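You operate a simulated robot arm through the tools that you are given. There is no shell and no other tool. Be economical: measure what you need, move in short steps, check, and stop when the job is done.

You are at the controls of a simulated two-armed robot. One attempt, no reset.

TASK
Pick up the box that says "cord" from the front of the winder bench with one hand, pass it to the other hand and put it on the shelf under the stacking table. Set down upright: box.

The check looks at the end state, three seconds after you hand in, the way a careful person would. Anything else that was tipped, shoved, dropped, spilled or broken makes it a failure.

THE ROBOT
Two 7-joint arms with two-finger parallel grippers on one trunk, on a base that drives. Base frame: it is fixed to the floor where the robot stands at the start and does not move with it; the origin is under the middle of the robot, x ahead of it, y to its left, z up. Lengths are in mm, angles in rad, forces in N, time in s.
The left shoulder is at the start at [50, 177, 1029], the right one opposite. With the tool pointing down near the work surface each hand reaches from about 100 to 680 mm from the robot's upright axis, wherever it stands, measured 20 degrees to its own side. Places, roughly: shelf under the stacking table [3100, 500, 300]. Payload 3.43 kg a hand.
The TCP of each hand is the grasp point between the finger pads, 34 mm short of the fingertips. In the tool frame z runs along the fingers and y along their closing line. The gripper opens to 128 mm. The fingers are 24 mm wide and 12 mm thick; the gripper's body (48 by 130 mm) begins 96 mm behind the TCP.
Orientation is that of the tool frame in the base frame, as [roll, pitch, yaw] about the fixed x, y, z axes, in that order (R = Rz(yaw) Ry(pitch) Rx(roll)). With the fingers straight down and closing along the base's y, the tool's x points along the base's -x, its y along +y and its z along -z.

THE INTERFACE
- The arms move only by the tool jog_arm. It takes "left_series", "right_series" or both (then of equal length, played together; a hand with none holds still); each is a list of rows, each an object of numbers (a shift or turn left out is 0, a gripper value left out holds the last): "hand": the opening in per cent of the stroke, from 0 (shut) to 100 (fully open); "x", "y", "z": the shift along the base's x, y, z in mm; "rx", "ry", "rz": the turn, a rotation vector about the base's x, y, z in rad. In form: [{"hand": .., "x": .., "y": .., "z": .., "rx": .., "ry": .., "rz": ..}, ...]. A call has 1 to 8 rows; each row shifts and turns the commanded pose from where the row before left it. A row lasts 0.2 s, in which the tool goes at most 50 mm and 0.15 rad; a call with a longer step from one row to the next is refused whole, and so is a gripper value outside its range. A pose out of reach is approached as far as the arm can. The call stops where the force on the tool passes 40 N (or 10 N more than at its start, if that is more) or the arm is blocked; 0.2 s more then pass. Each finger travels about 108 mm/s and halts on what it meets, pressing with about 27 N; the grip force reading is that of the motor and also rises with nothing between the fingers. The clock runs only during rows and for 0.2 s after the last one: add rows that do not move to give the fingers time. The reply holds the time, the measured pose of the TCP, the force on the tool along the base axes, the opening and the grip force, in the units named above and with some noise, with the torque about the TCP (base axes, N m) and any sound that the robot's microphone picked up.
- Cameras (640 x 400 px; columns grow to the right, rows downward): "scene" is now at [153, 38.1, 1209.8]; the picture's right is [0.44, -0.90, 0.00], its down [-0.36, -0.18, -0.91] and it looks along [0.82, 0.40, -0.40] (base axes); focal length 247 px, centre (320, 200). "left" rides on the left gripper at [76, 11, -160] in its tool frame; the picture's right is [-0.15, 0.99, 0.00], its down [-0.88, -0.13, -0.45] and it looks along [-0.45, -0.07, 0.89] (tool axes); focal length 234 px, centre (320, 200). "right" rides on the right gripper at [76, -11, -160] in its tool frame; the picture's right is [0.15, 0.99, 0.00], its down [-0.88, 0.13, -0.46] and it looks along [-0.45, 0.07, 0.89] (tool axes); focal length 234 px, centre (320, 200).
- capture(camera): a new picture of that camera. It takes no simulated time.
- slide_trunk(by): slides the trunk up (or, below 0, down) by that many mm; the arms and the scene camera ride with it, the base frame stays. It gives what a move gives, with no picture.
- base_move(legs): drives the robot by 1 to 6 legs, each [ahead, turn to the left] in mm and rad, along the robot's own axes; the way and the turn of a leg run together, so that a leg with both is an arc; at most 1500 mm and 3.142 rad a leg. The arms and the cameras ride along, it lands a little off, and it stops where it bumps. It gives what a move gives.
- turn_head(pan, tilt): turns the head with the scene camera to pan (to the left, within 1.396 rad either way) and tilt (down, from -0.506 to 1.204), counted from straight ahead of the robot. It gives what a move gives.
- probe_pixels(camera, pixels): for up to 12 pixels [column, row] of the newest picture of that camera ("zoom" is the newest enlarged one), the place [x, y, z] in the base frame of the surface seen there, good to about 2 mm. It takes no simulated time.
- zoom(camera, box): a new picture of the part [left, top, right, bottom] of that camera's present view, enlarged. It takes no simulated time.
- sign_off(): hands the job in; it is judged then, once.

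Work in short steps. Measure before you move; look again where a grasp or a placing could have gone wrong, and mend it. You have 80 turns and 78 pictures in all, those below and enlarged ones among them. Open the grippers and draw the arms clear of the work before you hand the job in, unless the task says otherwise; then end with one line.

The tools are called after "Call:" as a command line: name --argument value ..., lists and objects as JSON in quotes. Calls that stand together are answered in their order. jog_arm: Moves the arms, as the interface text tells. Its arguments: {"type":"object","properties":{"left_series":{"type":"array","items":{"type":"object","properties":{"hand":{"type":"number"},"x":{"type":"number"},"y":{"type":"number"},"z":{"type":"number"},"rx":{"type":"number"},"ry":{"type":"number"},"rz":{"type":"number"}}}},"right_series":{"type":"array","items":{"type":"object","properties":{"hand":{"type":"number"},"x":{"type":"number"},"y":{"type":"number"},"z":{"type":"number"},"rx":{"type":"number"},"ry":{"type":"number"},"rz":{"type":"number"}}}}},"required":[]} The other tools are called the same way: slide_trunk (by) slides the trunk up or down; base_move (legs) drives the base; turn_head (pan, tilt) turns the head that bears the scene camera; capture (camera) takes a picture; probe_pixels (camera, pixels) gives the place of the surface under pixels of a picture; zoom (camera, box) takes an enlarged picture of a part of a camera's view; sign_off () hands the job in.

At the start:

```text
time_s: 0.0
left_tcp_pos: [452.0, 409.3, 1033.5]
left_tool_rot: [-3.141, 0.001, 3.14]
left_wrist_force: [0.1, 0.0, -0.6]
left_wrist_torque: [0.03, -0.02, -0.01]
left_finger_gap: 128.0
left_finger_force: 0.1
right_tcp_pos: [440.0, -24.4, 1050.4]
right_tool_rot: [3.141, 0.0, 3.137]
right_wrist_force: [-0.1, 0.1, -0.2]
right_wrist_torque: [0.03, 0.03, 0.03]
right_finger_gap: 127.8
right_finger_force: 0.1
trunk travel left (down, up): [-200.0, 201.0]
robot x, y, heading: [-0.5, 2.7, -0.002]
head pan, tilt: [0.454, 0.415]
```

scene: 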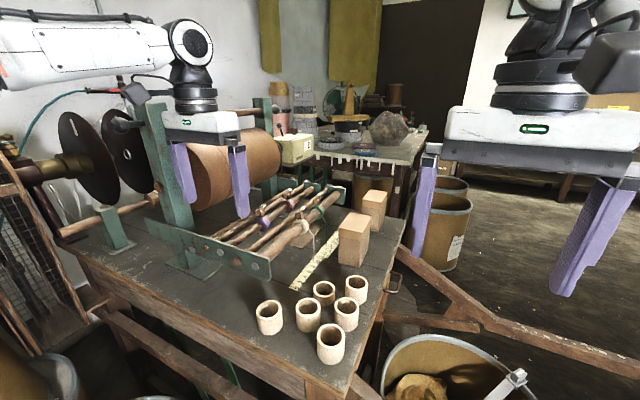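
right: 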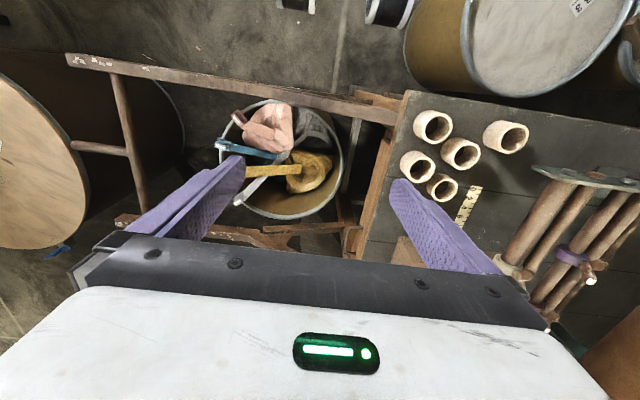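
left: 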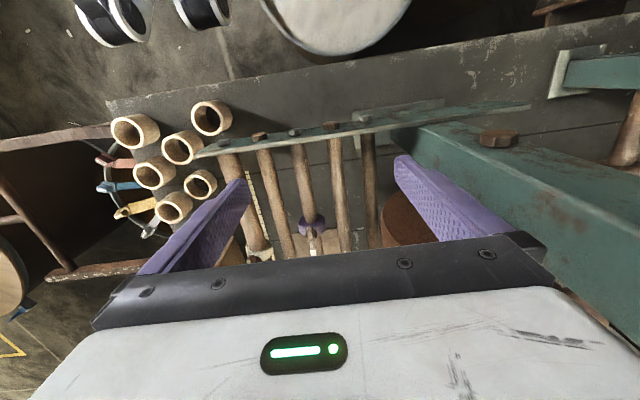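

The scene shows two cardboard-like boxes at (354,240) and (374,208) and a cream one at (296,148). I zoom in to read the labels.

Call:
zoom --camera "scene" --box '[260, 120, 420, 300]'

Call:
probe_pixels --camera "scene" --pixels '[[354, 222], [352, 252], [374, 195], [375, 212], [296, 148], [330, 345], [300, 280], [390, 285]]'

```text
2.22 times, centred on (340, 210) of scene
```

zoom: 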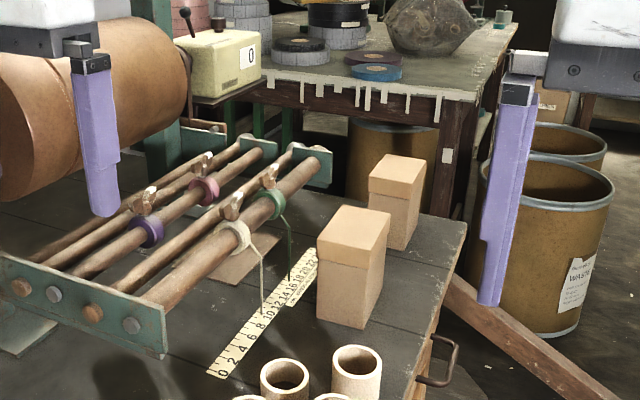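

```text
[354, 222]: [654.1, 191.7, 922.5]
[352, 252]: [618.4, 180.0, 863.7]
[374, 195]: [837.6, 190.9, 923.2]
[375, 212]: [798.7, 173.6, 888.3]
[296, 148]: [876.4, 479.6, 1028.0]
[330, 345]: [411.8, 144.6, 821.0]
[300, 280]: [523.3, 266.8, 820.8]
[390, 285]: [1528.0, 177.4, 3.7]
```

Both small boxes show no label on the visible sides. I look around to get the room layout before driving to see the other sides.

Call:
turn_head --pan 0 --tilt 0.2

Call:
capture --camera "scene"

Call:
turn_head --pan -0.9 --tilt 0.5

Call:
capture --camera "scene"

```text
time_s: 0.9
left_tcp_pos: [453.1, 409.6, 1033.3]
left_tool_rot: [3.141, 0.002, 3.138]
left_wrist_force: [0.8, 0.4, 0.7]
left_wrist_torque: [0.03, -0.06, 0.05]
left_finger_gap: 128.1
left_finger_force: 0.0
right_tcp_pos: [440.1, -24.4, 1050.2]
right_tool_rot: [3.141, 0.0, 3.138]
right_wrist_force: [0.2, -1.1, 0.1]
right_wrist_torque: [0.0, 0.0, 0.0]
right_finger_gap: 128.1
right_finger_force: 0.0
trunk travel left (down, up): [-200.0, 201.0]
robot x, y, heading: [-0.7, -2.0, -0.001]
head pan, tilt: [0.0, 0.201]
```

```text
73 pictures are left
```

scene: 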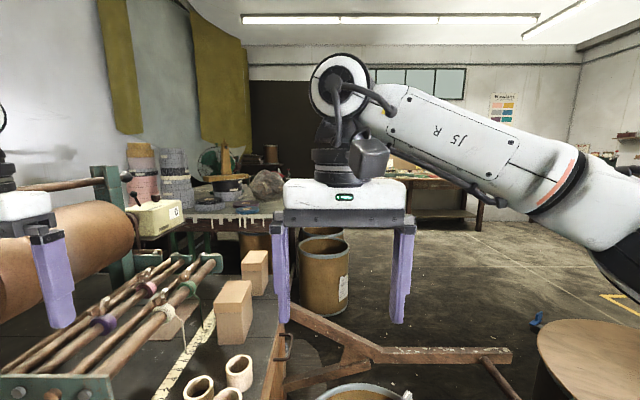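

```text
time_s: 2.1
left_tcp_pos: [452.3, 409.2, 1033.6]
left_tool_rot: [-3.141, 0.002, 3.138]
left_wrist_force: [-0.6, 0.3, -0.8]
left_wrist_torque: [-0.02, 0.02, 0.03]
left_finger_gap: 128.3
left_finger_force: 0.1
right_tcp_pos: [440.2, -24.9, 1051.1]
right_tool_rot: [3.141, 0.0, 3.14]
right_wrist_force: [0.3, 0.9, -0.2]
right_wrist_torque: [0.01, 0.01, 0.04]
right_finger_gap: 128.2
right_finger_force: 0.0
trunk travel left (down, up): [-200.0, 201.0]
robot x, y, heading: [1.2, -1.5, -0.0]
head pan, tilt: [-0.901, 0.499]
```

```text
72 pictures are left
```

scene: 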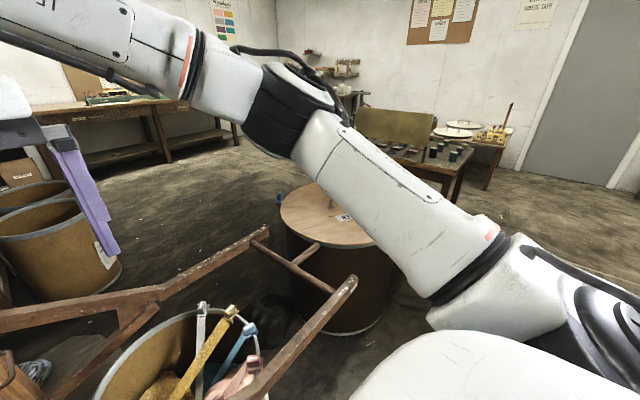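

The view at left shows a long table with a low shelf around (100,150). I probe that and the obstacles, and turn the right wrist camera toward +y to read the boxes' hidden faces.

Call:
probe_pixels --camera "scene" --pixels '[[60, 106], [150, 100], [110, 155], [195, 136], [160, 172], [238, 143], [260, 235], [350, 280], [282, 205], [330, 325], [60, 292], [250, 330]]'

Call:
jog_arm --right_series '[{"rz": 0.15, "x": 20}, {"rz": 0.15, "x": 20}, {"rz": 0.15, "x": 20}, {"rz": 0.15, "x": 20}, {"rz": 0.15, "x": 20}, {"rz": 0.15, "x": 20}, {"rz": 0.15, "x": 10}, {"rz": 0.15, "x": 10}]'

Call:
capture --camera "right"

```text
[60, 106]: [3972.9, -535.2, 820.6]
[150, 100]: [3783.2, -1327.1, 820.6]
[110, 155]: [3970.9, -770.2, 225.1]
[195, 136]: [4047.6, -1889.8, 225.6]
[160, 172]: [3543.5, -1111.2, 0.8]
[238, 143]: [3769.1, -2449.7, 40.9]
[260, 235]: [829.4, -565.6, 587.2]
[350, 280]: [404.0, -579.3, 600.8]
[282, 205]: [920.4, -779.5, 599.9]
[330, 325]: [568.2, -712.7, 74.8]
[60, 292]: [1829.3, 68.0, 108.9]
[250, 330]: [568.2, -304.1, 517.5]
```

```text
time_s: 3.9
left_tcp_pos: [451.4, 410.3, 1034.0]
left_tool_rot: [-3.142, 0.001, 3.14]
left_wrist_force: [0.2, -0.3, -0.2]
left_wrist_torque: [-0.03, 0.04, -0.02]
left_finger_gap: 128.3
left_finger_force: 0.1
right_tcp_pos: [430.3, -36.5, 1001.2]
right_tool_rot: [-3.139, 0.001, -1.948]
right_wrist_force: [-0.5, 0.7, -1.0]
right_wrist_torque: [0.0, 0.0, 0.02]
right_finger_gap: 127.8
right_finger_force: 0.0
right hand out of reach, approached as far as the arm can: row 5, 6, 7, 8
trunk travel left (down, up): [-200.0, 201.0]
robot x, y, heading: [0.2, -1.4, -0.001]
head pan, tilt: [-0.901, 0.499]
```

```text
71 pictures are left
```

right: 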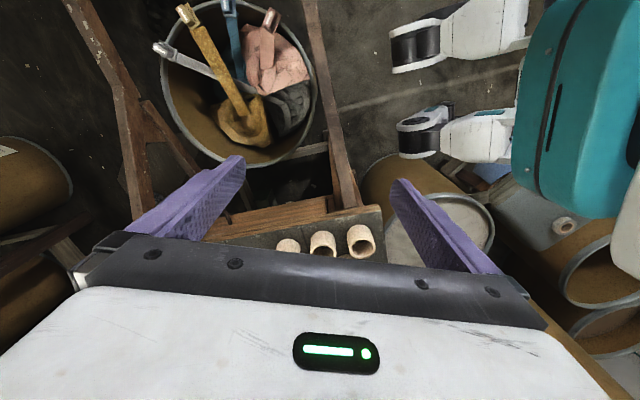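

The wrist camera looks mostly down with the image top toward tool +x. I undo the yaw, then roll the hand about x so the camera looks toward +y at the boxes' -y faces.

Call:
jog_arm --right_series '[{"rz": -0.15, "x": -20}, {"rz": -0.15, "x": -20}, {"rz": -0.15, "x": -20}, {"rz": -0.15, "x": -20}, {"rz": -0.15, "x": -20}, {"rz": -0.15, "x": -20}, {"rz": -0.15, "x": -10}, {"rz": -0.15, "x": -10}]'

Call:
jog_arm --right_series '[{"rx": 0.15}, {"rx": 0.15}, {"rx": 0.15}, {"rx": 0.15}, {"rx": 0.15}, {"rx": 0.05}]'

Call:
capture --camera "right"

```text
time_s: 5.7
left_tcp_pos: [451.3, 408.7, 1033.9]
left_tool_rot: [3.14, 0.001, 3.14]
left_wrist_force: [0.8, -0.3, 0.5]
left_wrist_torque: [0.01, -0.02, 0.01]
left_finger_gap: 127.9
left_finger_force: 0.2
right_tcp_pos: [290.5, -37.9, 1002.7]
right_tool_rot: [-3.14, 0.001, 3.136]
right_wrist_force: [0.9, 0.3, 0.2]
right_wrist_torque: [0.05, 0.02, -0.02]
right_finger_gap: 128.0
right_finger_force: 0.1
trunk travel left (down, up): [-200.0, 201.0]
robot x, y, heading: [1.6, 0.6, -0.0]
head pan, tilt: [-0.901, 0.499]
```

```text
time_s: 7.1
left_tcp_pos: [452.6, 409.5, 1033.7]
left_tool_rot: [-3.141, 0.0, 3.138]
left_wrist_force: [0.1, -0.2, 0.5]
left_wrist_torque: [0.0, 0.0, -0.04]
left_finger_gap: 128.0
left_finger_force: 0.1
right_tcp_pos: [290.3, -36.5, 1002.4]
right_tool_rot: [2.34, -0.001, 3.14]
right_wrist_force: [-0.1, -1.0, 0.0]
right_wrist_torque: [0.01, -0.01, 0.0]
right_finger_gap: 127.9
right_finger_force: 0.1
trunk travel left (down, up): [-200.0, 201.0]
robot x, y, heading: [1.8, 0.9, -0.002]
head pan, tilt: [-0.901, 0.499]
```

```text
70 pictures are left
```

right: 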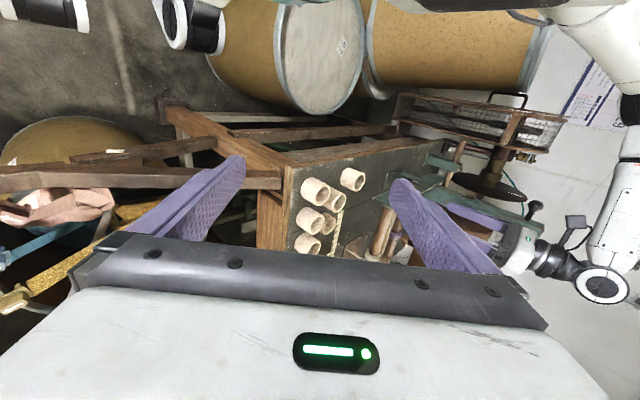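

The boxes are hidden behind the gripper body; I move the hand +x by about 240 mm to bring them into the upper part of the view.

Call:
jog_arm --right_series '[{"x": 48, "y": -10}, {"x": 48, "y": -10}, {"x": 48, "y": -10}, {"x": 48, "y": -10}, {"x": 48, "y": -10}]'

Call:
capture --camera "right"

```text
time_s: 8.3
left_tcp_pos: [452.6, 408.7, 1034.6]
left_tool_rot: [-3.142, -0.001, 3.138]
left_wrist_force: [1.0, -0.5, 0.1]
left_wrist_torque: [-0.01, 0.01, 0.01]
left_finger_gap: 127.9
left_finger_force: 0.1
right_tcp_pos: [533.0, -87.4, 1001.0]
right_tool_rot: [2.343, -0.001, 3.14]
right_wrist_force: [-0.1, 0.0, 0.4]
right_wrist_torque: [0.01, -0.01, 0.0]
right_finger_gap: 128.2
right_finger_force: 0.0
trunk travel left (down, up): [-200.0, 201.0]
robot x, y, heading: [-0.0, 1.8, 0.0]
head pan, tilt: [-0.901, 0.499]
```

```text
69 pictures are left
```

right: 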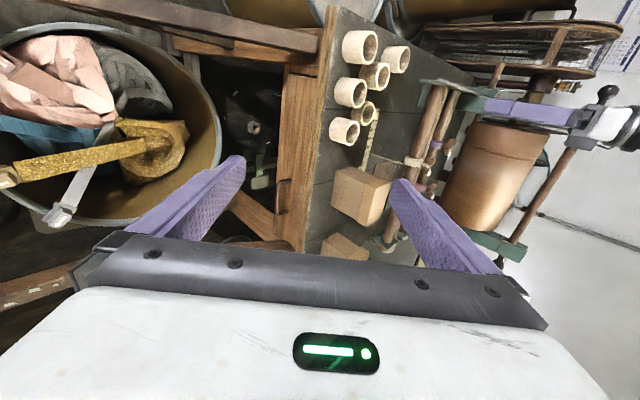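

The near box is at (360,195), the far one at (345,245). I zoom to see whether either -y face bears text.

Call:
zoom --camera "right" --box '[300, 150, 420, 270]'

```text
3.33 times, centred on (360, 210) of right
```

zoom: 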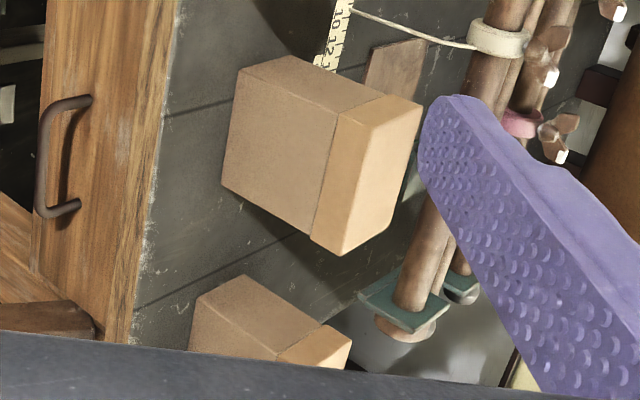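

Neither -x nor -y face has text, so it must be on +x or +y. I turn the head back to check clearance round the left hand before tilting it to look at the +y faces.

Call:
turn_head --pan 0.6 --tilt 0.35

Call:
capture --camera "scene"

```text
time_s: 9.9
left_tcp_pos: [451.7, 410.0, 1033.2]
left_tool_rot: [3.141, 0.001, 3.137]
left_wrist_force: [0.0, -0.2, -0.2]
left_wrist_torque: [-0.03, 0.03, 0.01]
left_finger_gap: 128.0
left_finger_force: 0.0
right_tcp_pos: [531.4, -88.1, 1001.0]
right_tool_rot: [2.342, -0.003, 3.139]
right_wrist_force: [0.6, -0.1, -0.2]
right_wrist_torque: [0.03, 0.01, -0.01]
right_finger_gap: 128.1
right_finger_force: 0.1
trunk travel left (down, up): [-200.0, 201.0]
robot x, y, heading: [-1.0, -2.2, 0.001]
head pan, tilt: [0.6, 0.351]
```

```text
67 pictures are left
```

scene: 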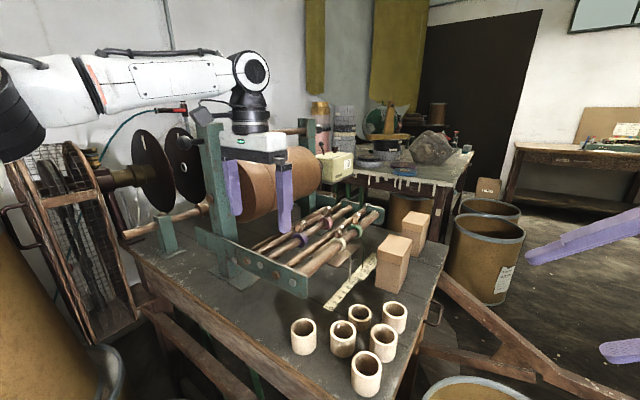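

I probe the post, drum, tables and nearby objects here.

Call:
probe_pixels --camera "scene" --pixels '[[212, 140], [212, 190], [302, 125], [300, 175], [440, 165], [452, 195], [420, 185], [515, 180], [560, 190], [590, 148], [488, 188], [400, 200]]'

Call:
zoom --camera "scene" --box '[400, 100, 640, 250]'

```text
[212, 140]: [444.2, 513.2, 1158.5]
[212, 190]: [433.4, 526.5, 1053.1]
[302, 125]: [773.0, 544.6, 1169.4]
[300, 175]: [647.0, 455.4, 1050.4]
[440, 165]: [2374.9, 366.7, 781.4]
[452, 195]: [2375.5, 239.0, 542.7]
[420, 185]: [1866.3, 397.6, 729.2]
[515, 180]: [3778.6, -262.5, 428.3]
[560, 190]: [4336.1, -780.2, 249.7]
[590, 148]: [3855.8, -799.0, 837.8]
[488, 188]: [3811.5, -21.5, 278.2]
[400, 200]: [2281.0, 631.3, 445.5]
```

```text
2.67 times, centred on (520, 175) of scene
```

zoom: 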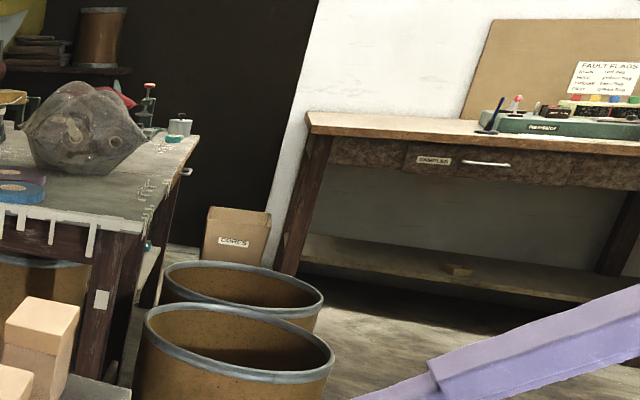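

The green post stands at (444,513), near the left hand's +y side. I lift the left hand, move it away from the post and tilt it to look at the boxes' +y faces.

Call:
jog_arm --left_series '[{"z": 40, "y": -20}, {"z": 40, "y": -30}, {"x": 30, "y": -30, "rx": -0.12}, {"x": 30, "rx": -0.12}, {"x": 30, "rx": -0.12}, {"x": 30, "rx": -0.12}, {"rx": -0.12}]'

Call:
capture --camera "left"

```text
time_s: 11.5
left_tcp_pos: [544.1, 324.5, 1096.2]
left_tool_rot: [-2.538, 0.001, 3.14]
left_wrist_force: [-0.1, -0.5, 1.0]
left_wrist_torque: [0.0, 0.01, 0.01]
left_finger_gap: 127.9
left_finger_force: 0.1
left hand out of reach, approached as far as the arm can: row 5, 6
right_tcp_pos: [532.9, -87.6, 1001.2]
right_tool_rot: [2.341, -0.002, 3.138]
right_wrist_force: [0.3, 0.2, -0.1]
right_wrist_torque: [0.0, -0.02, 0.02]
right_finger_gap: 128.1
right_finger_force: 0.0
trunk travel left (down, up): [-200.0, 201.0]
robot x, y, heading: [-0.8, -1.0, -0.004]
head pan, tilt: [0.6, 0.351]
```

```text
65 pictures are left
```

left: 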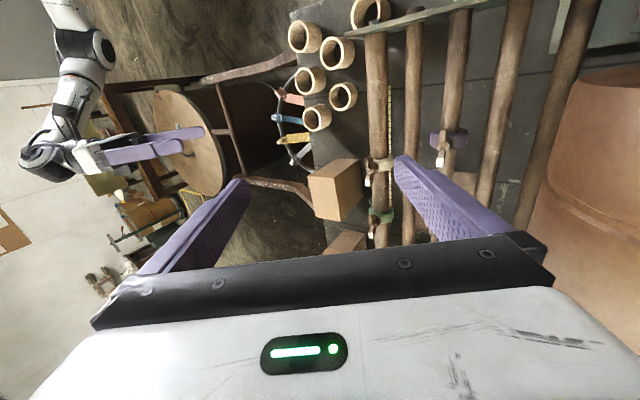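

The near box is at (336,188). I zoom to see its +y face and the far box's.

Call:
zoom --camera "left" --box '[290, 140, 410, 260]'

```text
3.33 times, centred on (350, 200) of left
```

zoom: 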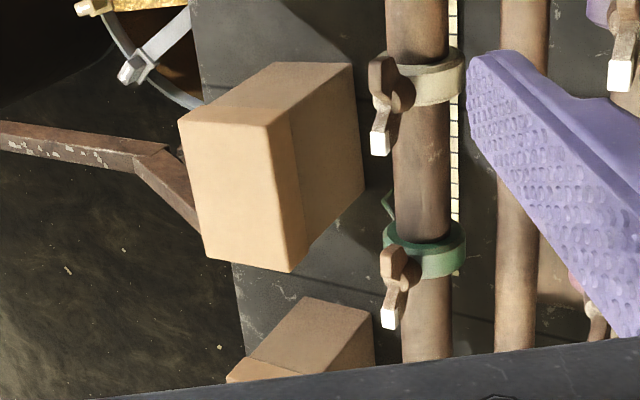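

All visible sides are blank, so the lettering must be on the +x faces, to be seen from the far side of the bench. I bring both hands back to compact, untilted poses so I can map the floor and drive round.

Call:
jog_arm --left_series '[{"rx": 0.12, "z": 20, "x": -30}, {"rx": 0.12, "x": -30, "z": 10}, {"rx": 0.12, "x": -40}, {"rx": 0.12, "x": -40}, {"rx": 0.12, "x": -40}, {"x": -40}, {"x": -30}, {"x": -20}]' --right_series '[{"rx": -0.15, "z": 20}, {"rx": -0.15, "x": -40, "z": 20}, {"rx": -0.15, "x": -40, "y": -20, "z": 20}, {"rx": -0.15, "x": -40, "y": -20, "z": 20}, {"rx": -0.15, "x": -40, "y": -20, "z": 20}, {"rx": -0.05, "x": -40, "y": -20}, {"x": -30, "y": -20}, {"x": -20, "y": -20}]'

Call:
turn_head --pan -0.35 --tilt 0.6

Call:
capture --camera "scene"

```text
time_s: 13.3
left_tcp_pos: [273.7, 322.8, 1127.3]
left_tool_rot: [3.14, 0.001, 3.137]
left_wrist_force: [-0.4, -0.8, -0.6]
left_wrist_torque: [0.0, -0.01, -0.01]
left_finger_gap: 127.8
left_finger_force: 0.1
right_tcp_pos: [281.1, -209.2, 1102.3]
right_tool_rot: [-3.141, 0.001, 3.136]
right_wrist_force: [0.1, -0.4, -0.1]
right_wrist_torque: [-0.01, 0.0, 0.0]
right_finger_gap: 127.8
right_finger_force: 0.1
trunk travel left (down, up): [-200.0, 201.0]
robot x, y, heading: [1.1, -0.6, -0.005]
head pan, tilt: [0.6, 0.351]
```

```text
time_s: 14.5
left_tcp_pos: [274.6, 323.5, 1127.0]
left_tool_rot: [3.141, 0.002, 3.139]
left_wrist_force: [0.0, 0.0, -0.7]
left_wrist_torque: [0.01, 0.04, -0.01]
left_finger_gap: 128.0
left_finger_force: 0.0
right_tcp_pos: [281.5, -207.8, 1102.0]
right_tool_rot: [3.141, -0.001, 3.137]
right_wrist_force: [-0.2, -0.1, -0.3]
right_wrist_torque: [-0.01, -0.01, -0.01]
right_finger_gap: 127.8
right_finger_force: 0.0
trunk travel left (down, up): [-200.0, 201.0]
robot x, y, heading: [-0.1, 3.3, -0.001]
head pan, tilt: [-0.351, 0.6]
```

```text
63 pictures are left
```

scene: 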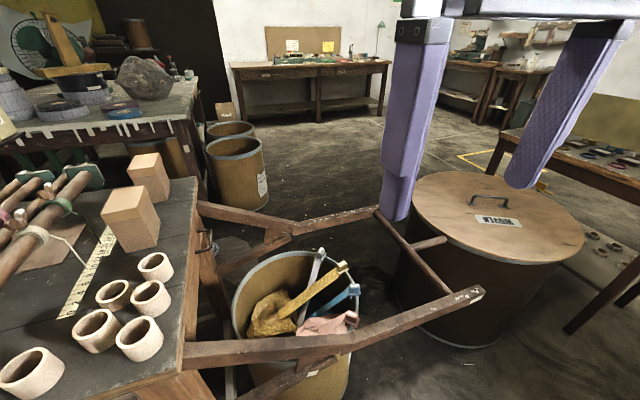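

The bench's handle frame with a bin sits to the right, then a lidded drum, then another table at (600,160). I probe these for a floor map.

Call:
probe_pixels --camera "scene" --pixels '[[383, 212], [480, 292], [190, 350], [200, 205], [412, 200], [582, 240], [490, 345], [570, 330], [500, 135], [268, 190], [215, 205], [160, 150]]'

Call:
turn_head --pan -1.39 --tilt 0.7

Call:
capture --camera "scene"

```text
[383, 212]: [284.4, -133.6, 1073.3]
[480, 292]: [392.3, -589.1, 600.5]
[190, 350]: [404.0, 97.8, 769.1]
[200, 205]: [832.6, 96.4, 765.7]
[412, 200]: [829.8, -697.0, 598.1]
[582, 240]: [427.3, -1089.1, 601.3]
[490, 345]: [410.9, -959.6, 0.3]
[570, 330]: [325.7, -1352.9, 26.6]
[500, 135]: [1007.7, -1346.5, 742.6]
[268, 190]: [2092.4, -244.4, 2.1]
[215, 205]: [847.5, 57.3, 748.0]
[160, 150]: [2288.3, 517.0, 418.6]
```

```text
time_s: 15.8
left_tcp_pos: [273.3, 323.1, 1126.4]
left_tool_rot: [-3.14, 0.002, 3.14]
left_wrist_force: [0.5, -0.1, 0.8]
left_wrist_torque: [0.02, 0.0, 0.03]
left_finger_gap: 128.0
left_finger_force: 0.0
right_tcp_pos: [280.7, -208.7, 1102.3]
right_tool_rot: [-3.141, 0.0, 3.139]
right_wrist_force: [-0.8, -0.2, -0.3]
right_wrist_torque: [-0.01, 0.04, -0.02]
right_finger_gap: 128.1
right_finger_force: 0.0
trunk travel left (down, up): [-200.0, 201.0]
robot x, y, heading: [-1.2, 1.6, -0.002]
head pan, tilt: [-1.389, 0.7]
```

```text
62 pictures are left
```

scene: 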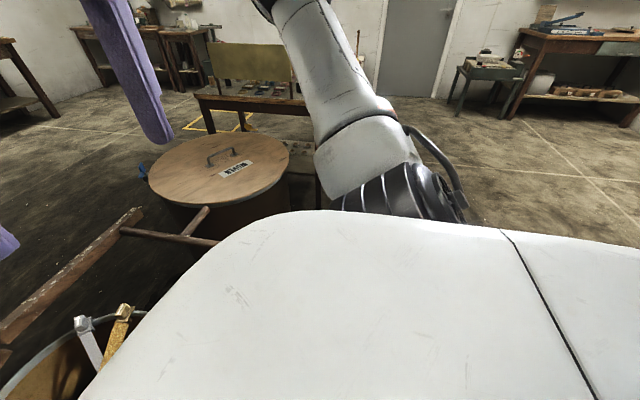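

I probe the right table's extents and the floor to find a passage.

Call:
probe_pixels --camera "scene" --pixels '[[165, 190], [285, 165], [230, 136], [200, 100], [300, 100], [315, 200], [270, 140], [480, 200], [500, 150], [620, 200], [250, 60], [140, 170]]'

Call:
zoom --camera "scene" --box '[120, 20, 360, 220]'

```text
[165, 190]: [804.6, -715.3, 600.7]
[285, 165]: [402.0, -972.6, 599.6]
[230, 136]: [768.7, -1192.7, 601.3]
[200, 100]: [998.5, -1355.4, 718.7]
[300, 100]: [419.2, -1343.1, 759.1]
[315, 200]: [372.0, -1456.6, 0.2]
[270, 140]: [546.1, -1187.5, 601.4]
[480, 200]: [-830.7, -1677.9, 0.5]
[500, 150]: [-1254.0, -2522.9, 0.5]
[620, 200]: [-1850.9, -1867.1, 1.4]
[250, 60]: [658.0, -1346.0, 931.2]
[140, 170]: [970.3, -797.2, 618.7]
```

```text
2.00 times, centred on (240, 120) of scene
```

zoom: 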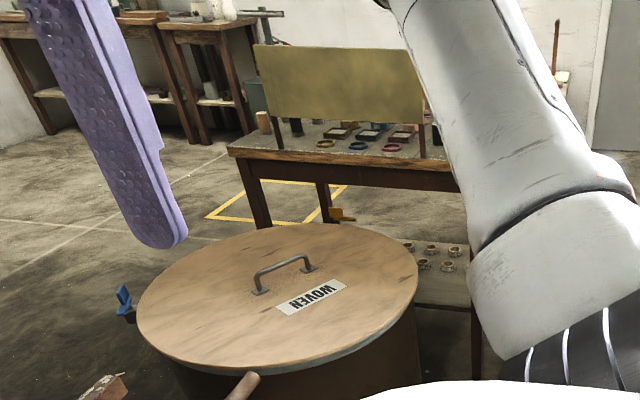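

The right-hand bench (x 325–1000, y < -1345) and lidded drum leave no gap, so I must go round that bench at y < -2000. I turn right 90° and look along that way.

Call:
base_move --legs '[[0, -1.57]]'

Call:
turn_head --pan 0 --tilt 0.45

Call:
capture --camera "scene"

```text
time_s: 20.0
left_tcp_pos: [323.8, -273.5, 1126.5]
left_tool_rot: [3.141, 0.001, 1.572]
left_wrist_force: [0.1, -0.4, -0.3]
left_wrist_torque: [-0.01, 0.01, 0.02]
left_finger_gap: 128.0
left_finger_force: 0.0
right_tcp_pos: [-206.3, -282.9, 1102.2]
right_tool_rot: [-3.14, 0.0, 1.569]
right_wrist_force: [0.7, -0.4, 0.6]
right_wrist_torque: [-0.03, -0.01, -0.02]
right_finger_gap: 127.8
right_finger_force: 0.1
trunk travel left (down, up): [-200.0, 201.0]
robot x, y, heading: [1.4, -1.6, -1.567]
head pan, tilt: [-1.389, 0.7]
```

```text
time_s: 21.6
left_tcp_pos: [323.8, -273.6, 1126.9]
left_tool_rot: [3.14, 0.002, 1.571]
left_wrist_force: [0.2, 0.4, -0.2]
left_wrist_torque: [0.01, -0.02, 0.04]
left_finger_gap: 127.8
left_finger_force: 0.0
right_tcp_pos: [-208.0, -281.2, 1102.7]
right_tool_rot: [3.141, 0.0, 1.57]
right_wrist_force: [-0.1, -0.3, 0.2]
right_wrist_torque: [0.0, -0.02, -0.02]
right_finger_gap: 128.0
right_finger_force: 0.0
trunk travel left (down, up): [-200.0, 201.0]
robot x, y, heading: [2.8, -0.8, -1.571]
head pan, tilt: [0.0, 0.45]
```

```text
60 pictures are left
```

scene: 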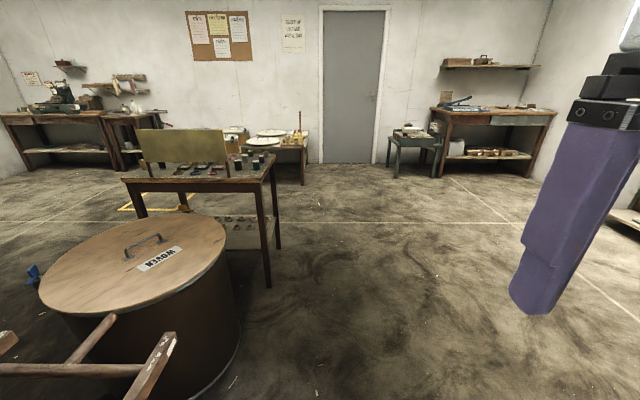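

The way ahead is clear floor, with the small table at left (120–280, 150–285). I probe its legs and the far wall furniture.

Call:
probe_pixels --camera "scene" --pixels '[[268, 284], [277, 247], [300, 183], [330, 260], [140, 200], [230, 360], [110, 167], [150, 345], [400, 175], [186, 210]]'

```text
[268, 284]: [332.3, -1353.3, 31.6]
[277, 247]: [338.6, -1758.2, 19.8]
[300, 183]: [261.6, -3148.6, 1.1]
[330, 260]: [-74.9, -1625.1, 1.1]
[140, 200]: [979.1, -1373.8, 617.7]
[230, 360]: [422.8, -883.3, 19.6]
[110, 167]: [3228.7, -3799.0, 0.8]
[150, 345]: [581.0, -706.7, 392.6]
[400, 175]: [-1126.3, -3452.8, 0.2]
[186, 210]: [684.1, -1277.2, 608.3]
```

Clear route: along x≈-240 down to y≈-2400, then turn to face +x. I drive that first part.

Call:
base_move --legs '[[0, -0.1], [1200, 0], [1200, 0], [0, 1.67]]'

Call:
capture --camera "scene"

```text
time_s: 37.9
left_tcp_pos: [-18.1, -2060.1, 1127.1]
left_tool_rot: [-3.141, 0.0, 3.111]
left_wrist_force: [0.5, 0.7, -0.2]
left_wrist_torque: [-0.01, 0.01, -0.01]
left_finger_gap: 128.1
left_finger_force: 0.0
right_tcp_pos: [-23.4, -2591.8, 1100.9]
right_tool_rot: [-3.141, 0.0, 3.113]
right_wrist_force: [0.5, 0.0, -0.5]
right_wrist_torque: [0.01, 0.01, -0.01]
right_finger_gap: 128.0
right_finger_force: 0.0
trunk travel left (down, up): [-200.0, 201.0]
robot x, y, heading: [-301.2, -2374.8, -0.022]
head pan, tilt: [0.0, 0.45]
```

```text
59 pictures are left
```

scene: 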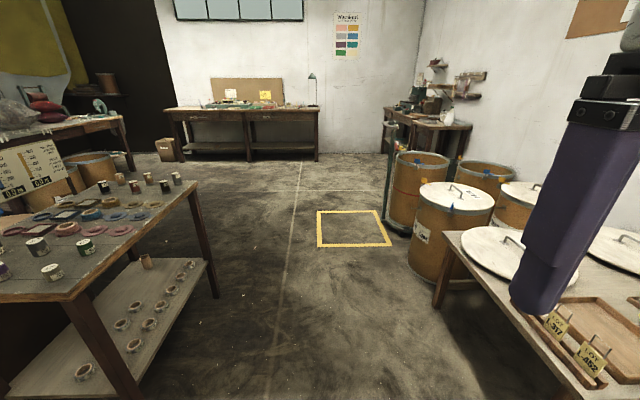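

An aisle runs ahead between the left table and the right table/drums. I probe the edges.

Call:
probe_pixels --camera "scene" --pixels '[[75, 298], [217, 296], [438, 300], [560, 380], [425, 272], [352, 245], [395, 225], [85, 170], [130, 165], [40, 130], [60, 135], [168, 158]]'

```text
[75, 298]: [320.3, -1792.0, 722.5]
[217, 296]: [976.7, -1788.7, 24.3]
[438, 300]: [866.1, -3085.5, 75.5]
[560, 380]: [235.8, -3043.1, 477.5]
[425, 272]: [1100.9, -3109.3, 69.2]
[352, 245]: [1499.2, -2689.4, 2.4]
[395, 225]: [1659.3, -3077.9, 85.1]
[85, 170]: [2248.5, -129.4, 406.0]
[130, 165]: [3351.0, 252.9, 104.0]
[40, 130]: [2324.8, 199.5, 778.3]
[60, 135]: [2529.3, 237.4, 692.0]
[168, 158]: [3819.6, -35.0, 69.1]
```

Aisle is y -1790 to -3045; I go straight 1850 mm along the middle, turn to face +y and look.

Call:
base_move --legs '[[925, 0.02], [925, 0], [0, 1.57]]'

Call:
capture --camera "scene"

```text
time_s: 51.0
left_tcp_pos: [1206.7, -2119.4, 1128.0]
left_tool_rot: [3.14, 0.0, -1.575]
left_wrist_force: [0.6, -0.1, 0.1]
left_wrist_torque: [0.01, -0.03, 0.0]
left_finger_gap: 127.9
left_finger_force: 0.0
right_tcp_pos: [1737.0, -2113.0, 1103.1]
right_tool_rot: [3.141, 0.001, -1.576]
right_wrist_force: [-0.5, -0.3, 0.2]
right_wrist_torque: [-0.01, -0.05, 0.0]
right_finger_gap: 128.1
right_finger_force: 0.1
trunk travel left (down, up): [-200.0, 201.0]
robot x, y, heading: [1529.1, -2394.5, 1.572]
head pan, tilt: [0.0, 0.45]
```

```text
58 pictures are left
```

scene: 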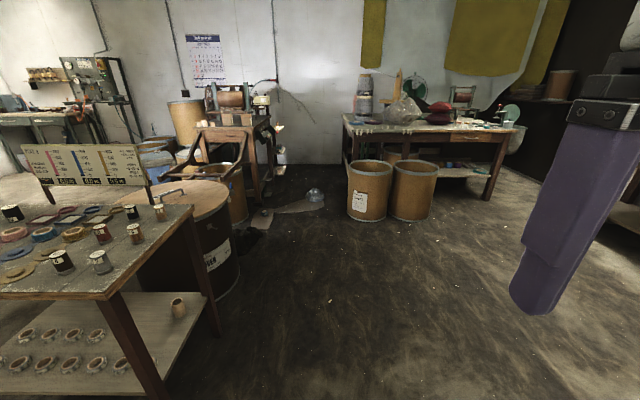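

The stacking table with its low shelf is ahead right, two drums before it, and something like a sheet with an object on the floor at (305,205). I zoom and probe there.

Call:
zoom --camera "scene" --box '[180, 70, 540, 250]'

Call:
probe_pixels --camera "scene" --pixels '[[315, 196], [275, 210], [325, 207], [240, 240], [237, 285], [370, 218], [412, 220], [350, 215], [436, 170], [470, 170], [488, 198], [260, 190]]'

```text
1.78 times, centred on (360, 160) of scene
```

zoom: 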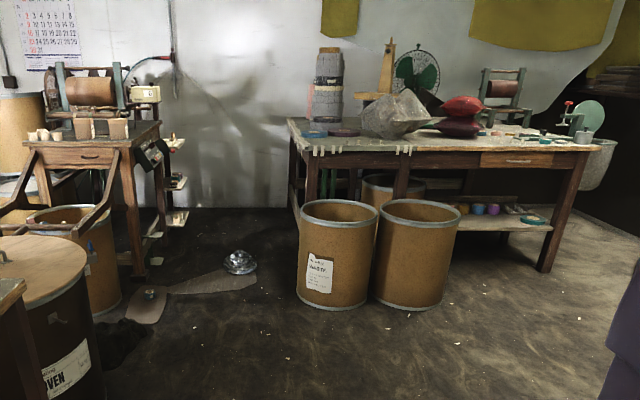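

```text
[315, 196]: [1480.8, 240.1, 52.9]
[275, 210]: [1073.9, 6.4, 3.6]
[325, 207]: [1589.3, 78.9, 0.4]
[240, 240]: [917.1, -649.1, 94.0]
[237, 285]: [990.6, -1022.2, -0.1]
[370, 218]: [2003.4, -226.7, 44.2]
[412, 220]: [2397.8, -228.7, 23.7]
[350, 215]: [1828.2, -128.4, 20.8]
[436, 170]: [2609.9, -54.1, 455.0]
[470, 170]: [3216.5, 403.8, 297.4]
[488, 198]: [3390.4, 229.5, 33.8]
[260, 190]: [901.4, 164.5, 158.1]
```

The floor holds a mat and a glass object around x 1050–1600, y > -50, to be avoided. I drive up to about y=-700 and look left at the boxes' +x faces.

Call:
base_move --legs '[[1500, 0], [200, 0]]'

Call:
turn_head --pan 0.75 --tilt 0.35

Call:
capture --camera "scene"

```text
time_s: 59.7
left_tcp_pos: [1224.4, -388.5, 1127.1]
left_tool_rot: [3.14, 0.0, -1.586]
left_wrist_force: [-0.4, 0.1, 0.2]
left_wrist_torque: [-0.02, 0.04, 0.03]
left_finger_gap: 128.0
left_finger_force: 0.1
right_tcp_pos: [1757.0, -388.8, 1102.7]
right_tool_rot: [3.141, -0.001, -1.587]
right_wrist_force: [0.6, 0.4, 0.6]
right_wrist_torque: [-0.03, -0.02, 0.0]
right_finger_gap: 128.1
right_finger_force: 0.1
trunk travel left (down, up): [-200.0, 201.0]
robot x, y, heading: [1542.9, -669.4, 1.559]
head pan, tilt: [0.0, 0.45]
```

```text
time_s: 60.8
left_tcp_pos: [1224.9, -389.8, 1128.0]
left_tool_rot: [3.141, 0.003, -1.587]
left_wrist_force: [0.2, 0.1, -0.4]
left_wrist_torque: [0.02, -0.03, -0.01]
left_finger_gap: 128.0
left_finger_force: 0.1
right_tcp_pos: [1756.5, -388.4, 1102.6]
right_tool_rot: [-3.141, 0.0, -1.589]
right_wrist_force: [-0.5, 0.0, -0.2]
right_wrist_torque: [0.02, 0.0, 0.0]
right_finger_gap: 128.1
right_finger_force: 0.0
trunk travel left (down, up): [-200.0, 201.0]
robot x, y, heading: [1544.5, -667.5, 1.56]
head pan, tilt: [0.75, 0.351]
```

```text
56 pictures are left
```

scene: 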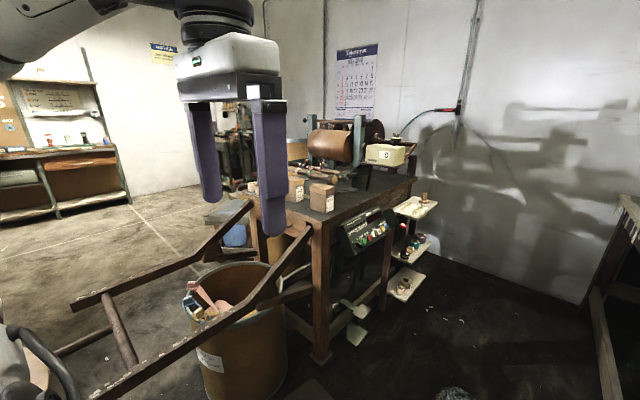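

Boxes are at (296,190) and (321,197) with labels on their right faces; I zoom in.

Call:
zoom --camera "scene" --box '[270, 160, 350, 220]'

Call:
probe_pixels --camera "scene" --pixels '[[330, 200], [320, 186], [302, 190], [297, 180], [325, 224], [345, 220], [390, 215], [415, 185], [330, 340], [355, 310], [420, 205], [400, 285]]'

```text
6.67 times, centred on (310, 190) of scene
```

zoom: 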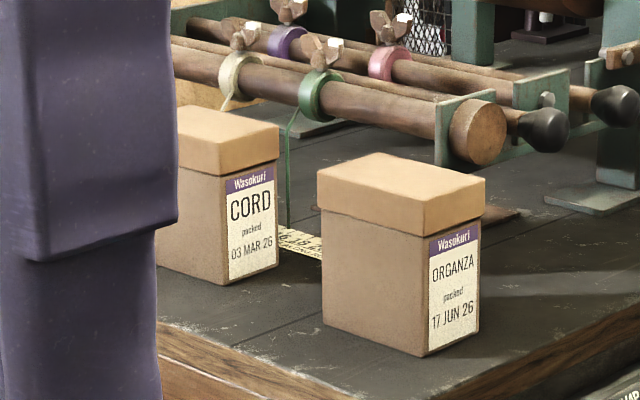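

```text
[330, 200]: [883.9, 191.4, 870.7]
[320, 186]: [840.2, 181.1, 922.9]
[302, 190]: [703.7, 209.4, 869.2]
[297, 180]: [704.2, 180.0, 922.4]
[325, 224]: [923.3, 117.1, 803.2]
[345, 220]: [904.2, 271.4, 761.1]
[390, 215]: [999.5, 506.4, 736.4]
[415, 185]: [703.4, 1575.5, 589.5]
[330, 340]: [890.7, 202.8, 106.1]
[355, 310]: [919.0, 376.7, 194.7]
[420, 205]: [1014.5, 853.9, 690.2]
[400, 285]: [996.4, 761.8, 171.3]
```

CORD is the box nearer the start position, centred near (655,190), so it has to be picked from the start (west) side. Before driving back I test here in free air how the left hand reaches the same robot-relative pose with a turned wrist.

Call:
jog_arm --left_series '[{"y": 40, "x": 15, "z": -28}, {"y": 40, "x": 15, "z": -28}, {"y": 40, "x": 15, "z": -28}, {"y": 40, "x": 15, "z": -28}, {"y": 40, "x": 15, "z": -28}, {"y": 40, "x": 15, "z": -28}, {"y": 40, "x": 15, "z": -28}, {"y": 40, "x": 15, "z": -28}]'

Call:
jog_arm --left_series '[{"rz": -0.15}, {"rz": -0.15}, {"rz": -0.15}, {"rz": -0.15}, {"rz": -0.15}, {"rz": -0.15}, {"rz": -0.15}, {"rz": -0.15}]'

```text
refused: row 1 steps farther than a row can; nothing moved
```

```text
time_s: 62.6
left_tcp_pos: [1225.1, -388.2, 1127.6]
left_tool_rot: [3.14, 0.0, -2.79]
left_wrist_force: [0.3, -0.2, 0.8]
left_wrist_torque: [0.01, -0.01, 0.0]
left_finger_gap: 128.1
left_finger_force: 0.0
right_tcp_pos: [1755.9, -389.7, 1101.7]
right_tool_rot: [3.142, 0.0, -1.588]
right_wrist_force: [-0.4, 0.1, 0.8]
right_wrist_torque: [0.01, -0.01, -0.02]
right_finger_gap: 128.1
right_finger_force: 0.1
trunk travel left (down, up): [-200.0, 201.0]
robot x, y, heading: [1543.7, -661.2, 1.557]
head pan, tilt: [0.75, 0.351]
```

Step was a little too long. I now move the turned hand (yaw -1.2 so far) toward the test pose while finishing the turn.

Call:
jog_arm --left_series '[{"y": 38, "x": 14, "z": -26, "rz": -0.15}, {"y": 38, "x": 14, "z": -26, "rz": -0.15}, {"y": 38, "x": 14, "z": -26, "rz": -0.07}, {"y": 38, "x": 14, "z": -26}, {"y": 38, "x": 14, "z": -26}, {"y": 38, "x": 14, "z": -26}, {"y": 38, "x": 14, "z": -26}, {"y": 38, "x": 14, "z": -26}]'

Call:
jog_arm --left_series '[{"y": 36, "x": 14, "z": -14}, {"y": 36, "x": 14, "z": -12}]'

```text
time_s: 64.4
left_tcp_pos: [1319.4, -112.1, 916.3]
left_tool_rot: [3.136, 0.002, 3.129]
left_wrist_force: [-0.3, -0.2, -0.7]
left_wrist_torque: [0.0, 0.01, 0.02]
left_finger_gap: 128.1
left_finger_force: 0.0
left hand out of reach, approached as far as the arm can: row 8
right_tcp_pos: [1756.0, -389.1, 1101.8]
right_tool_rot: [3.142, 0.003, -1.587]
right_wrist_force: [-0.3, 0.5, 0.1]
right_wrist_torque: [-0.02, 0.01, -0.05]
right_finger_gap: 128.3
right_finger_force: 0.1
trunk travel left (down, up): [-200.0, 201.0]
robot x, y, heading: [1542.0, -664.6, 1.563]
head pan, tilt: [0.75, 0.351]
```

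```text
time_s: 65.0
left_tcp_pos: [1310.2, -105.9, 896.0]
left_tool_rot: [3.14, 0.001, 3.127]
left_wrist_force: [-0.6, 0.1, 0.0]
left_wrist_torque: [-0.01, 0.01, -0.02]
left_finger_gap: 128.0
left_finger_force: 0.0
left hand out of reach, approached as far as the arm can: row 1, 2
right_tcp_pos: [1755.6, -389.3, 1101.9]
right_tool_rot: [3.139, 0.001, -1.588]
right_wrist_force: [-0.2, 0.3, -0.5]
right_wrist_torque: [-0.01, 0.0, -0.03]
right_finger_gap: 128.2
right_finger_force: 0.0
trunk travel left (down, up): [-200.0, 201.0]
robot x, y, heading: [1545.2, -667.2, 1.559]
head pan, tilt: [0.75, 0.351]
```

With the -90° turn the reach ends at about 607 mm radius. I turn back to the natural wrist pose and test that reach.

Call:
jog_arm --left_series '[{"rz": 0.15}, {"rz": 0.15}, {"rz": 0.15}, {"rz": 0.15}, {"rz": 0.15}, {"rz": 0.15}, {"rz": 0.15}, {"rz": 0.15}]'

Call:
jog_arm --left_series '[{"rz": 0.15, "y": 30, "x": 20}, {"rz": 0.15, "y": 30, "x": 10}, {"rz": 0.07, "y": 30}, {"y": 20}, {}]'

```text
time_s: 66.8
left_tcp_pos: [1309.6, -106.6, 895.2]
left_tool_rot: [3.141, 0.003, -1.953]
left_wrist_force: [-0.5, 0.0, 0.1]
left_wrist_torque: [-0.02, 0.0, 0.0]
left_finger_gap: 128.0
left_finger_force: 0.1
right_tcp_pos: [1755.6, -388.9, 1101.8]
right_tool_rot: [3.14, 0.001, -1.588]
right_wrist_force: [0.2, 0.4, -0.3]
right_wrist_torque: [0.01, -0.03, -0.01]
right_finger_gap: 127.9
right_finger_force: 0.1
trunk travel left (down, up): [-200.0, 201.0]
robot x, y, heading: [1546.8, -669.2, 1.554]
head pan, tilt: [0.75, 0.351]
```

```text
time_s: 68.0
left_tcp_pos: [1284.0, -92.5, 896.0]
left_tool_rot: [3.141, 0.003, -1.586]
left_wrist_force: [0.0, 0.0, 0.0]
left_wrist_torque: [-0.03, -0.02, -0.02]
left_finger_gap: 127.7
left_finger_force: 0.0
left hand out of reach, approached as far as the arm can: row 1, 2, 3, 4
right_tcp_pos: [1757.4, -389.8, 1102.7]
right_tool_rot: [3.142, 0.0, -1.589]
right_wrist_force: [0.5, 0.4, 0.1]
right_wrist_torque: [-0.01, -0.01, 0.02]
right_finger_gap: 127.9
right_finger_force: 0.0
trunk travel left (down, up): [-200.0, 201.0]
robot x, y, heading: [1543.5, -666.7, 1.561]
head pan, tilt: [0.75, 0.351]
```

Natural reach ends at radius ~630, so I must stand ~80–100 mm closer to the bench than at the start. I look down at my own base to learn its front extent.

Call:
turn_head --pan 0 --tilt 1.2

Call:
capture --camera "scene"

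```text
time_s: 69.2
left_tcp_pos: [1284.9, -92.4, 895.4]
left_tool_rot: [-3.141, 0.003, -1.586]
left_wrist_force: [-0.2, -0.4, 0.0]
left_wrist_torque: [-0.01, 0.01, -0.02]
left_finger_gap: 128.0
left_finger_force: 0.2
right_tcp_pos: [1756.2, -388.6, 1100.8]
right_tool_rot: [-3.141, 0.0, -1.587]
right_wrist_force: [0.4, 0.3, 0.4]
right_wrist_torque: [-0.03, -0.03, 0.01]
right_finger_gap: 127.9
right_finger_force: 0.1
trunk travel left (down, up): [-200.0, 201.0]
robot x, y, heading: [1540.6, -664.7, 1.557]
head pan, tilt: [0.0, 1.201]
```

```text
54 pictures are left
```

scene: 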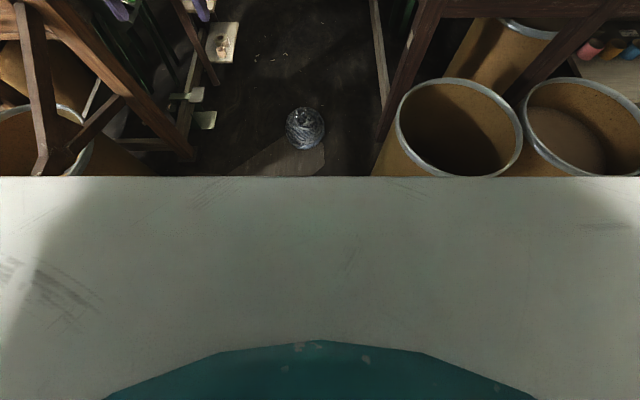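

A white body panel with its front edge at row 177 shows; I probe it.

Call:
probe_pixels --camera "scene" --pixels '[[320, 179], [20, 182], [620, 182], [320, 330], [320, 360], [305, 128], [280, 160], [410, 150], [180, 160]]'

```text
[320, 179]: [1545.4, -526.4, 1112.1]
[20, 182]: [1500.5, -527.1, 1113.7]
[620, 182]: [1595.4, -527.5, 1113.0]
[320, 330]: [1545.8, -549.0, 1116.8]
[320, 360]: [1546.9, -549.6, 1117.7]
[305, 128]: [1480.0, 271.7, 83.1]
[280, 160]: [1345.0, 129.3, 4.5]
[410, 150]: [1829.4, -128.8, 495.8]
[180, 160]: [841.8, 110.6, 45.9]
```

That is only the head bezel. I tilt the left hand so its camera looks back at my base.

Call:
jog_arm --left_series '[{"rx": -0.15, "y": -20, "z": 20}, {"rx": -0.15, "y": -20, "z": 20}, {"rx": -0.15, "y": -20, "z": 20}, {"rx": -0.1, "y": -20, "z": 20}]'

Call:
capture --camera "left"

```text
time_s: 70.2
left_tcp_pos: [1268.8, -222.6, 951.9]
left_tool_rot: [-3.132, -0.547, -1.591]
left_wrist_force: [0.2, 0.5, 0.2]
left_wrist_torque: [0.01, 0.01, -0.04]
left_finger_gap: 128.5
left_finger_force: 0.0
left hand out of reach, approached as far as the arm can: row 1, 2, 3, 4
right_tcp_pos: [1756.6, -390.3, 1102.1]
right_tool_rot: [-3.141, 0.002, -1.588]
right_wrist_force: [0.1, 0.3, 0.5]
right_wrist_torque: [-0.01, 0.03, -0.02]
right_finger_gap: 128.0
right_finger_force: 0.1
trunk travel left (down, up): [-200.0, 201.0]
robot x, y, heading: [1544.7, -663.9, 1.558]
head pan, tilt: [0.0, 1.201]
```

```text
53 pictures are left
```

left: 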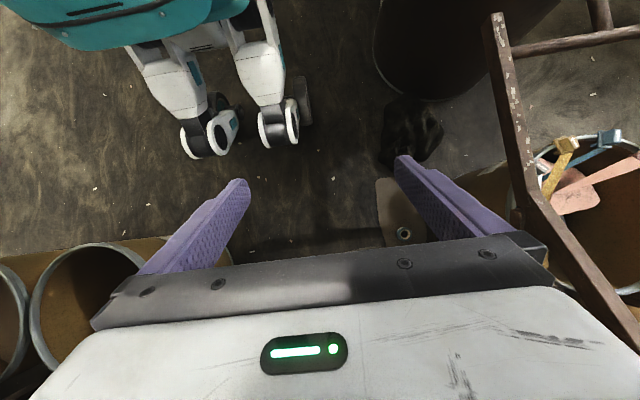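

The front casters at (205,140) and (280,125) and the teal body show. I probe them.

Call:
probe_pixels --camera "left" --pixels '[[190, 155], [225, 150], [285, 142], [265, 140], [100, 40], [200, 20], [60, 35], [150, 45], [410, 130], [400, 200]]'

```text
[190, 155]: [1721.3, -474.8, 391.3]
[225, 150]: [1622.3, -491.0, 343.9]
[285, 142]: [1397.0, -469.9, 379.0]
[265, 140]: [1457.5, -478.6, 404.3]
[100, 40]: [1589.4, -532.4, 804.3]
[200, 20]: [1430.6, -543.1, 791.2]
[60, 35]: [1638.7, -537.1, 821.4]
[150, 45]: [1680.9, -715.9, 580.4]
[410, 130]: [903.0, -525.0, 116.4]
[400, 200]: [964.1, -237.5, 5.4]
```

The base reaches only ~200 mm ahead of the axis, so standing 100 mm nearer the bench (edge at x=404) is safe. I tuck the left hand again and drive back the known way.

Call:
jog_arm --left_series '[{"rx": 0.15, "y": -20, "z": 25}, {"rx": 0.15, "y": -30, "z": 25}, {"rx": 0.15, "y": -30, "z": 25}, {"rx": 0.1, "y": -30, "z": 25, "x": -10}, {"y": -30, "z": 30, "x": -10}, {"y": -20, "z": 30, "x": -10}]'

Call:
base_move --legs '[[-1500, 0], [-220, 0], [0, -1.56], [-925, 0], [-925, 0]]'

```text
time_s: 71.6
left_tcp_pos: [1239.0, -382.8, 1110.0]
left_tool_rot: [-3.141, 0.002, -1.587]
left_wrist_force: [0.5, -0.3, 0.0]
left_wrist_torque: [0.0, 0.0, 0.01]
left_finger_gap: 128.1
left_finger_force: 0.0
right_tcp_pos: [1755.9, -388.8, 1102.9]
right_tool_rot: [-3.141, 0.002, -1.588]
right_wrist_force: [0.0, -0.4, 0.4]
right_wrist_torque: [0.01, 0.0, 0.02]
right_finger_gap: 128.0
right_finger_force: 0.0
trunk travel left (down, up): [-200.0, 201.0]
robot x, y, heading: [1544.8, -663.7, 1.559]
head pan, tilt: [0.0, 1.201]
```

```text
time_s: 93.0
left_tcp_pos: [-56.1, -2087.8, 1108.6]
left_tool_rot: [3.141, 0.001, 3.136]
left_wrist_force: [-0.4, -0.3, -0.5]
left_wrist_torque: [0.0, -0.02, -0.02]
left_finger_gap: 128.1
left_finger_force: 0.1
right_tcp_pos: [-57.6, -2606.3, 1102.1]
right_tool_rot: [-3.141, 0.001, 3.135]
right_wrist_force: [0.4, -0.2, 0.3]
right_wrist_torque: [0.0, -0.03, -0.01]
right_finger_gap: 127.9
right_finger_force: 0.0
trunk travel left (down, up): [-200.0, 201.0]
robot x, y, heading: [-340.9, -2399.6, -0.001]
head pan, tilt: [0.0, 1.201]
```

At (-341,-2400), heading 0. I turn to 1.43 rad, drive 2424 mm back to the start spot, and face +x.

Call:
base_move --legs '[[0, 1.43], [1212, 0], [1212, 0], [0, -1.43]]'

Call:
turn_head --pan 0.35 --tilt 0.6

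Call:
capture --camera "scene"

```text
time_s: 111.9
left_tcp_pos: [327.7, 313.7, 1108.5]
left_tool_rot: [3.141, 0.001, 3.117]
left_wrist_force: [-0.1, -0.2, 0.2]
left_wrist_torque: [-0.01, 0.01, 0.03]
left_finger_gap: 127.9
left_finger_force: 0.1
right_tcp_pos: [317.4, -204.1, 1101.8]
right_tool_rot: [-3.142, 0.0, 3.118]
right_wrist_force: [0.0, 0.0, -0.2]
right_wrist_torque: [-0.01, 0.03, 0.01]
right_finger_gap: 128.0
right_finger_force: 0.1
trunk travel left (down, up): [-200.0, 201.0]
robot x, y, heading: [39.1, 8.3, -0.018]
head pan, tilt: [0.0, 1.201]
```

```text
time_s: 112.9
left_tcp_pos: [326.8, 313.3, 1108.7]
left_tool_rot: [3.141, 0.002, 3.119]
left_wrist_force: [-0.1, 0.4, -1.2]
left_wrist_torque: [0.0, 0.03, 0.0]
left_finger_gap: 128.2
left_finger_force: 0.0
right_tcp_pos: [317.4, -204.5, 1101.5]
right_tool_rot: [3.141, 0.0, 3.117]
right_wrist_force: [0.0, -0.5, 0.8]
right_wrist_torque: [-0.03, -0.01, -0.01]
right_finger_gap: 128.0
right_finger_force: 0.1
trunk travel left (down, up): [-200.0, 201.0]
robot x, y, heading: [39.3, 9.5, -0.018]
head pan, tilt: [0.351, 0.6]
```

```text
52 pictures are left
```

scene: 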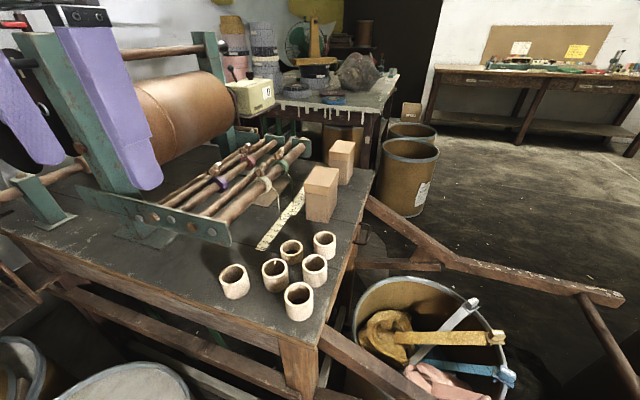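

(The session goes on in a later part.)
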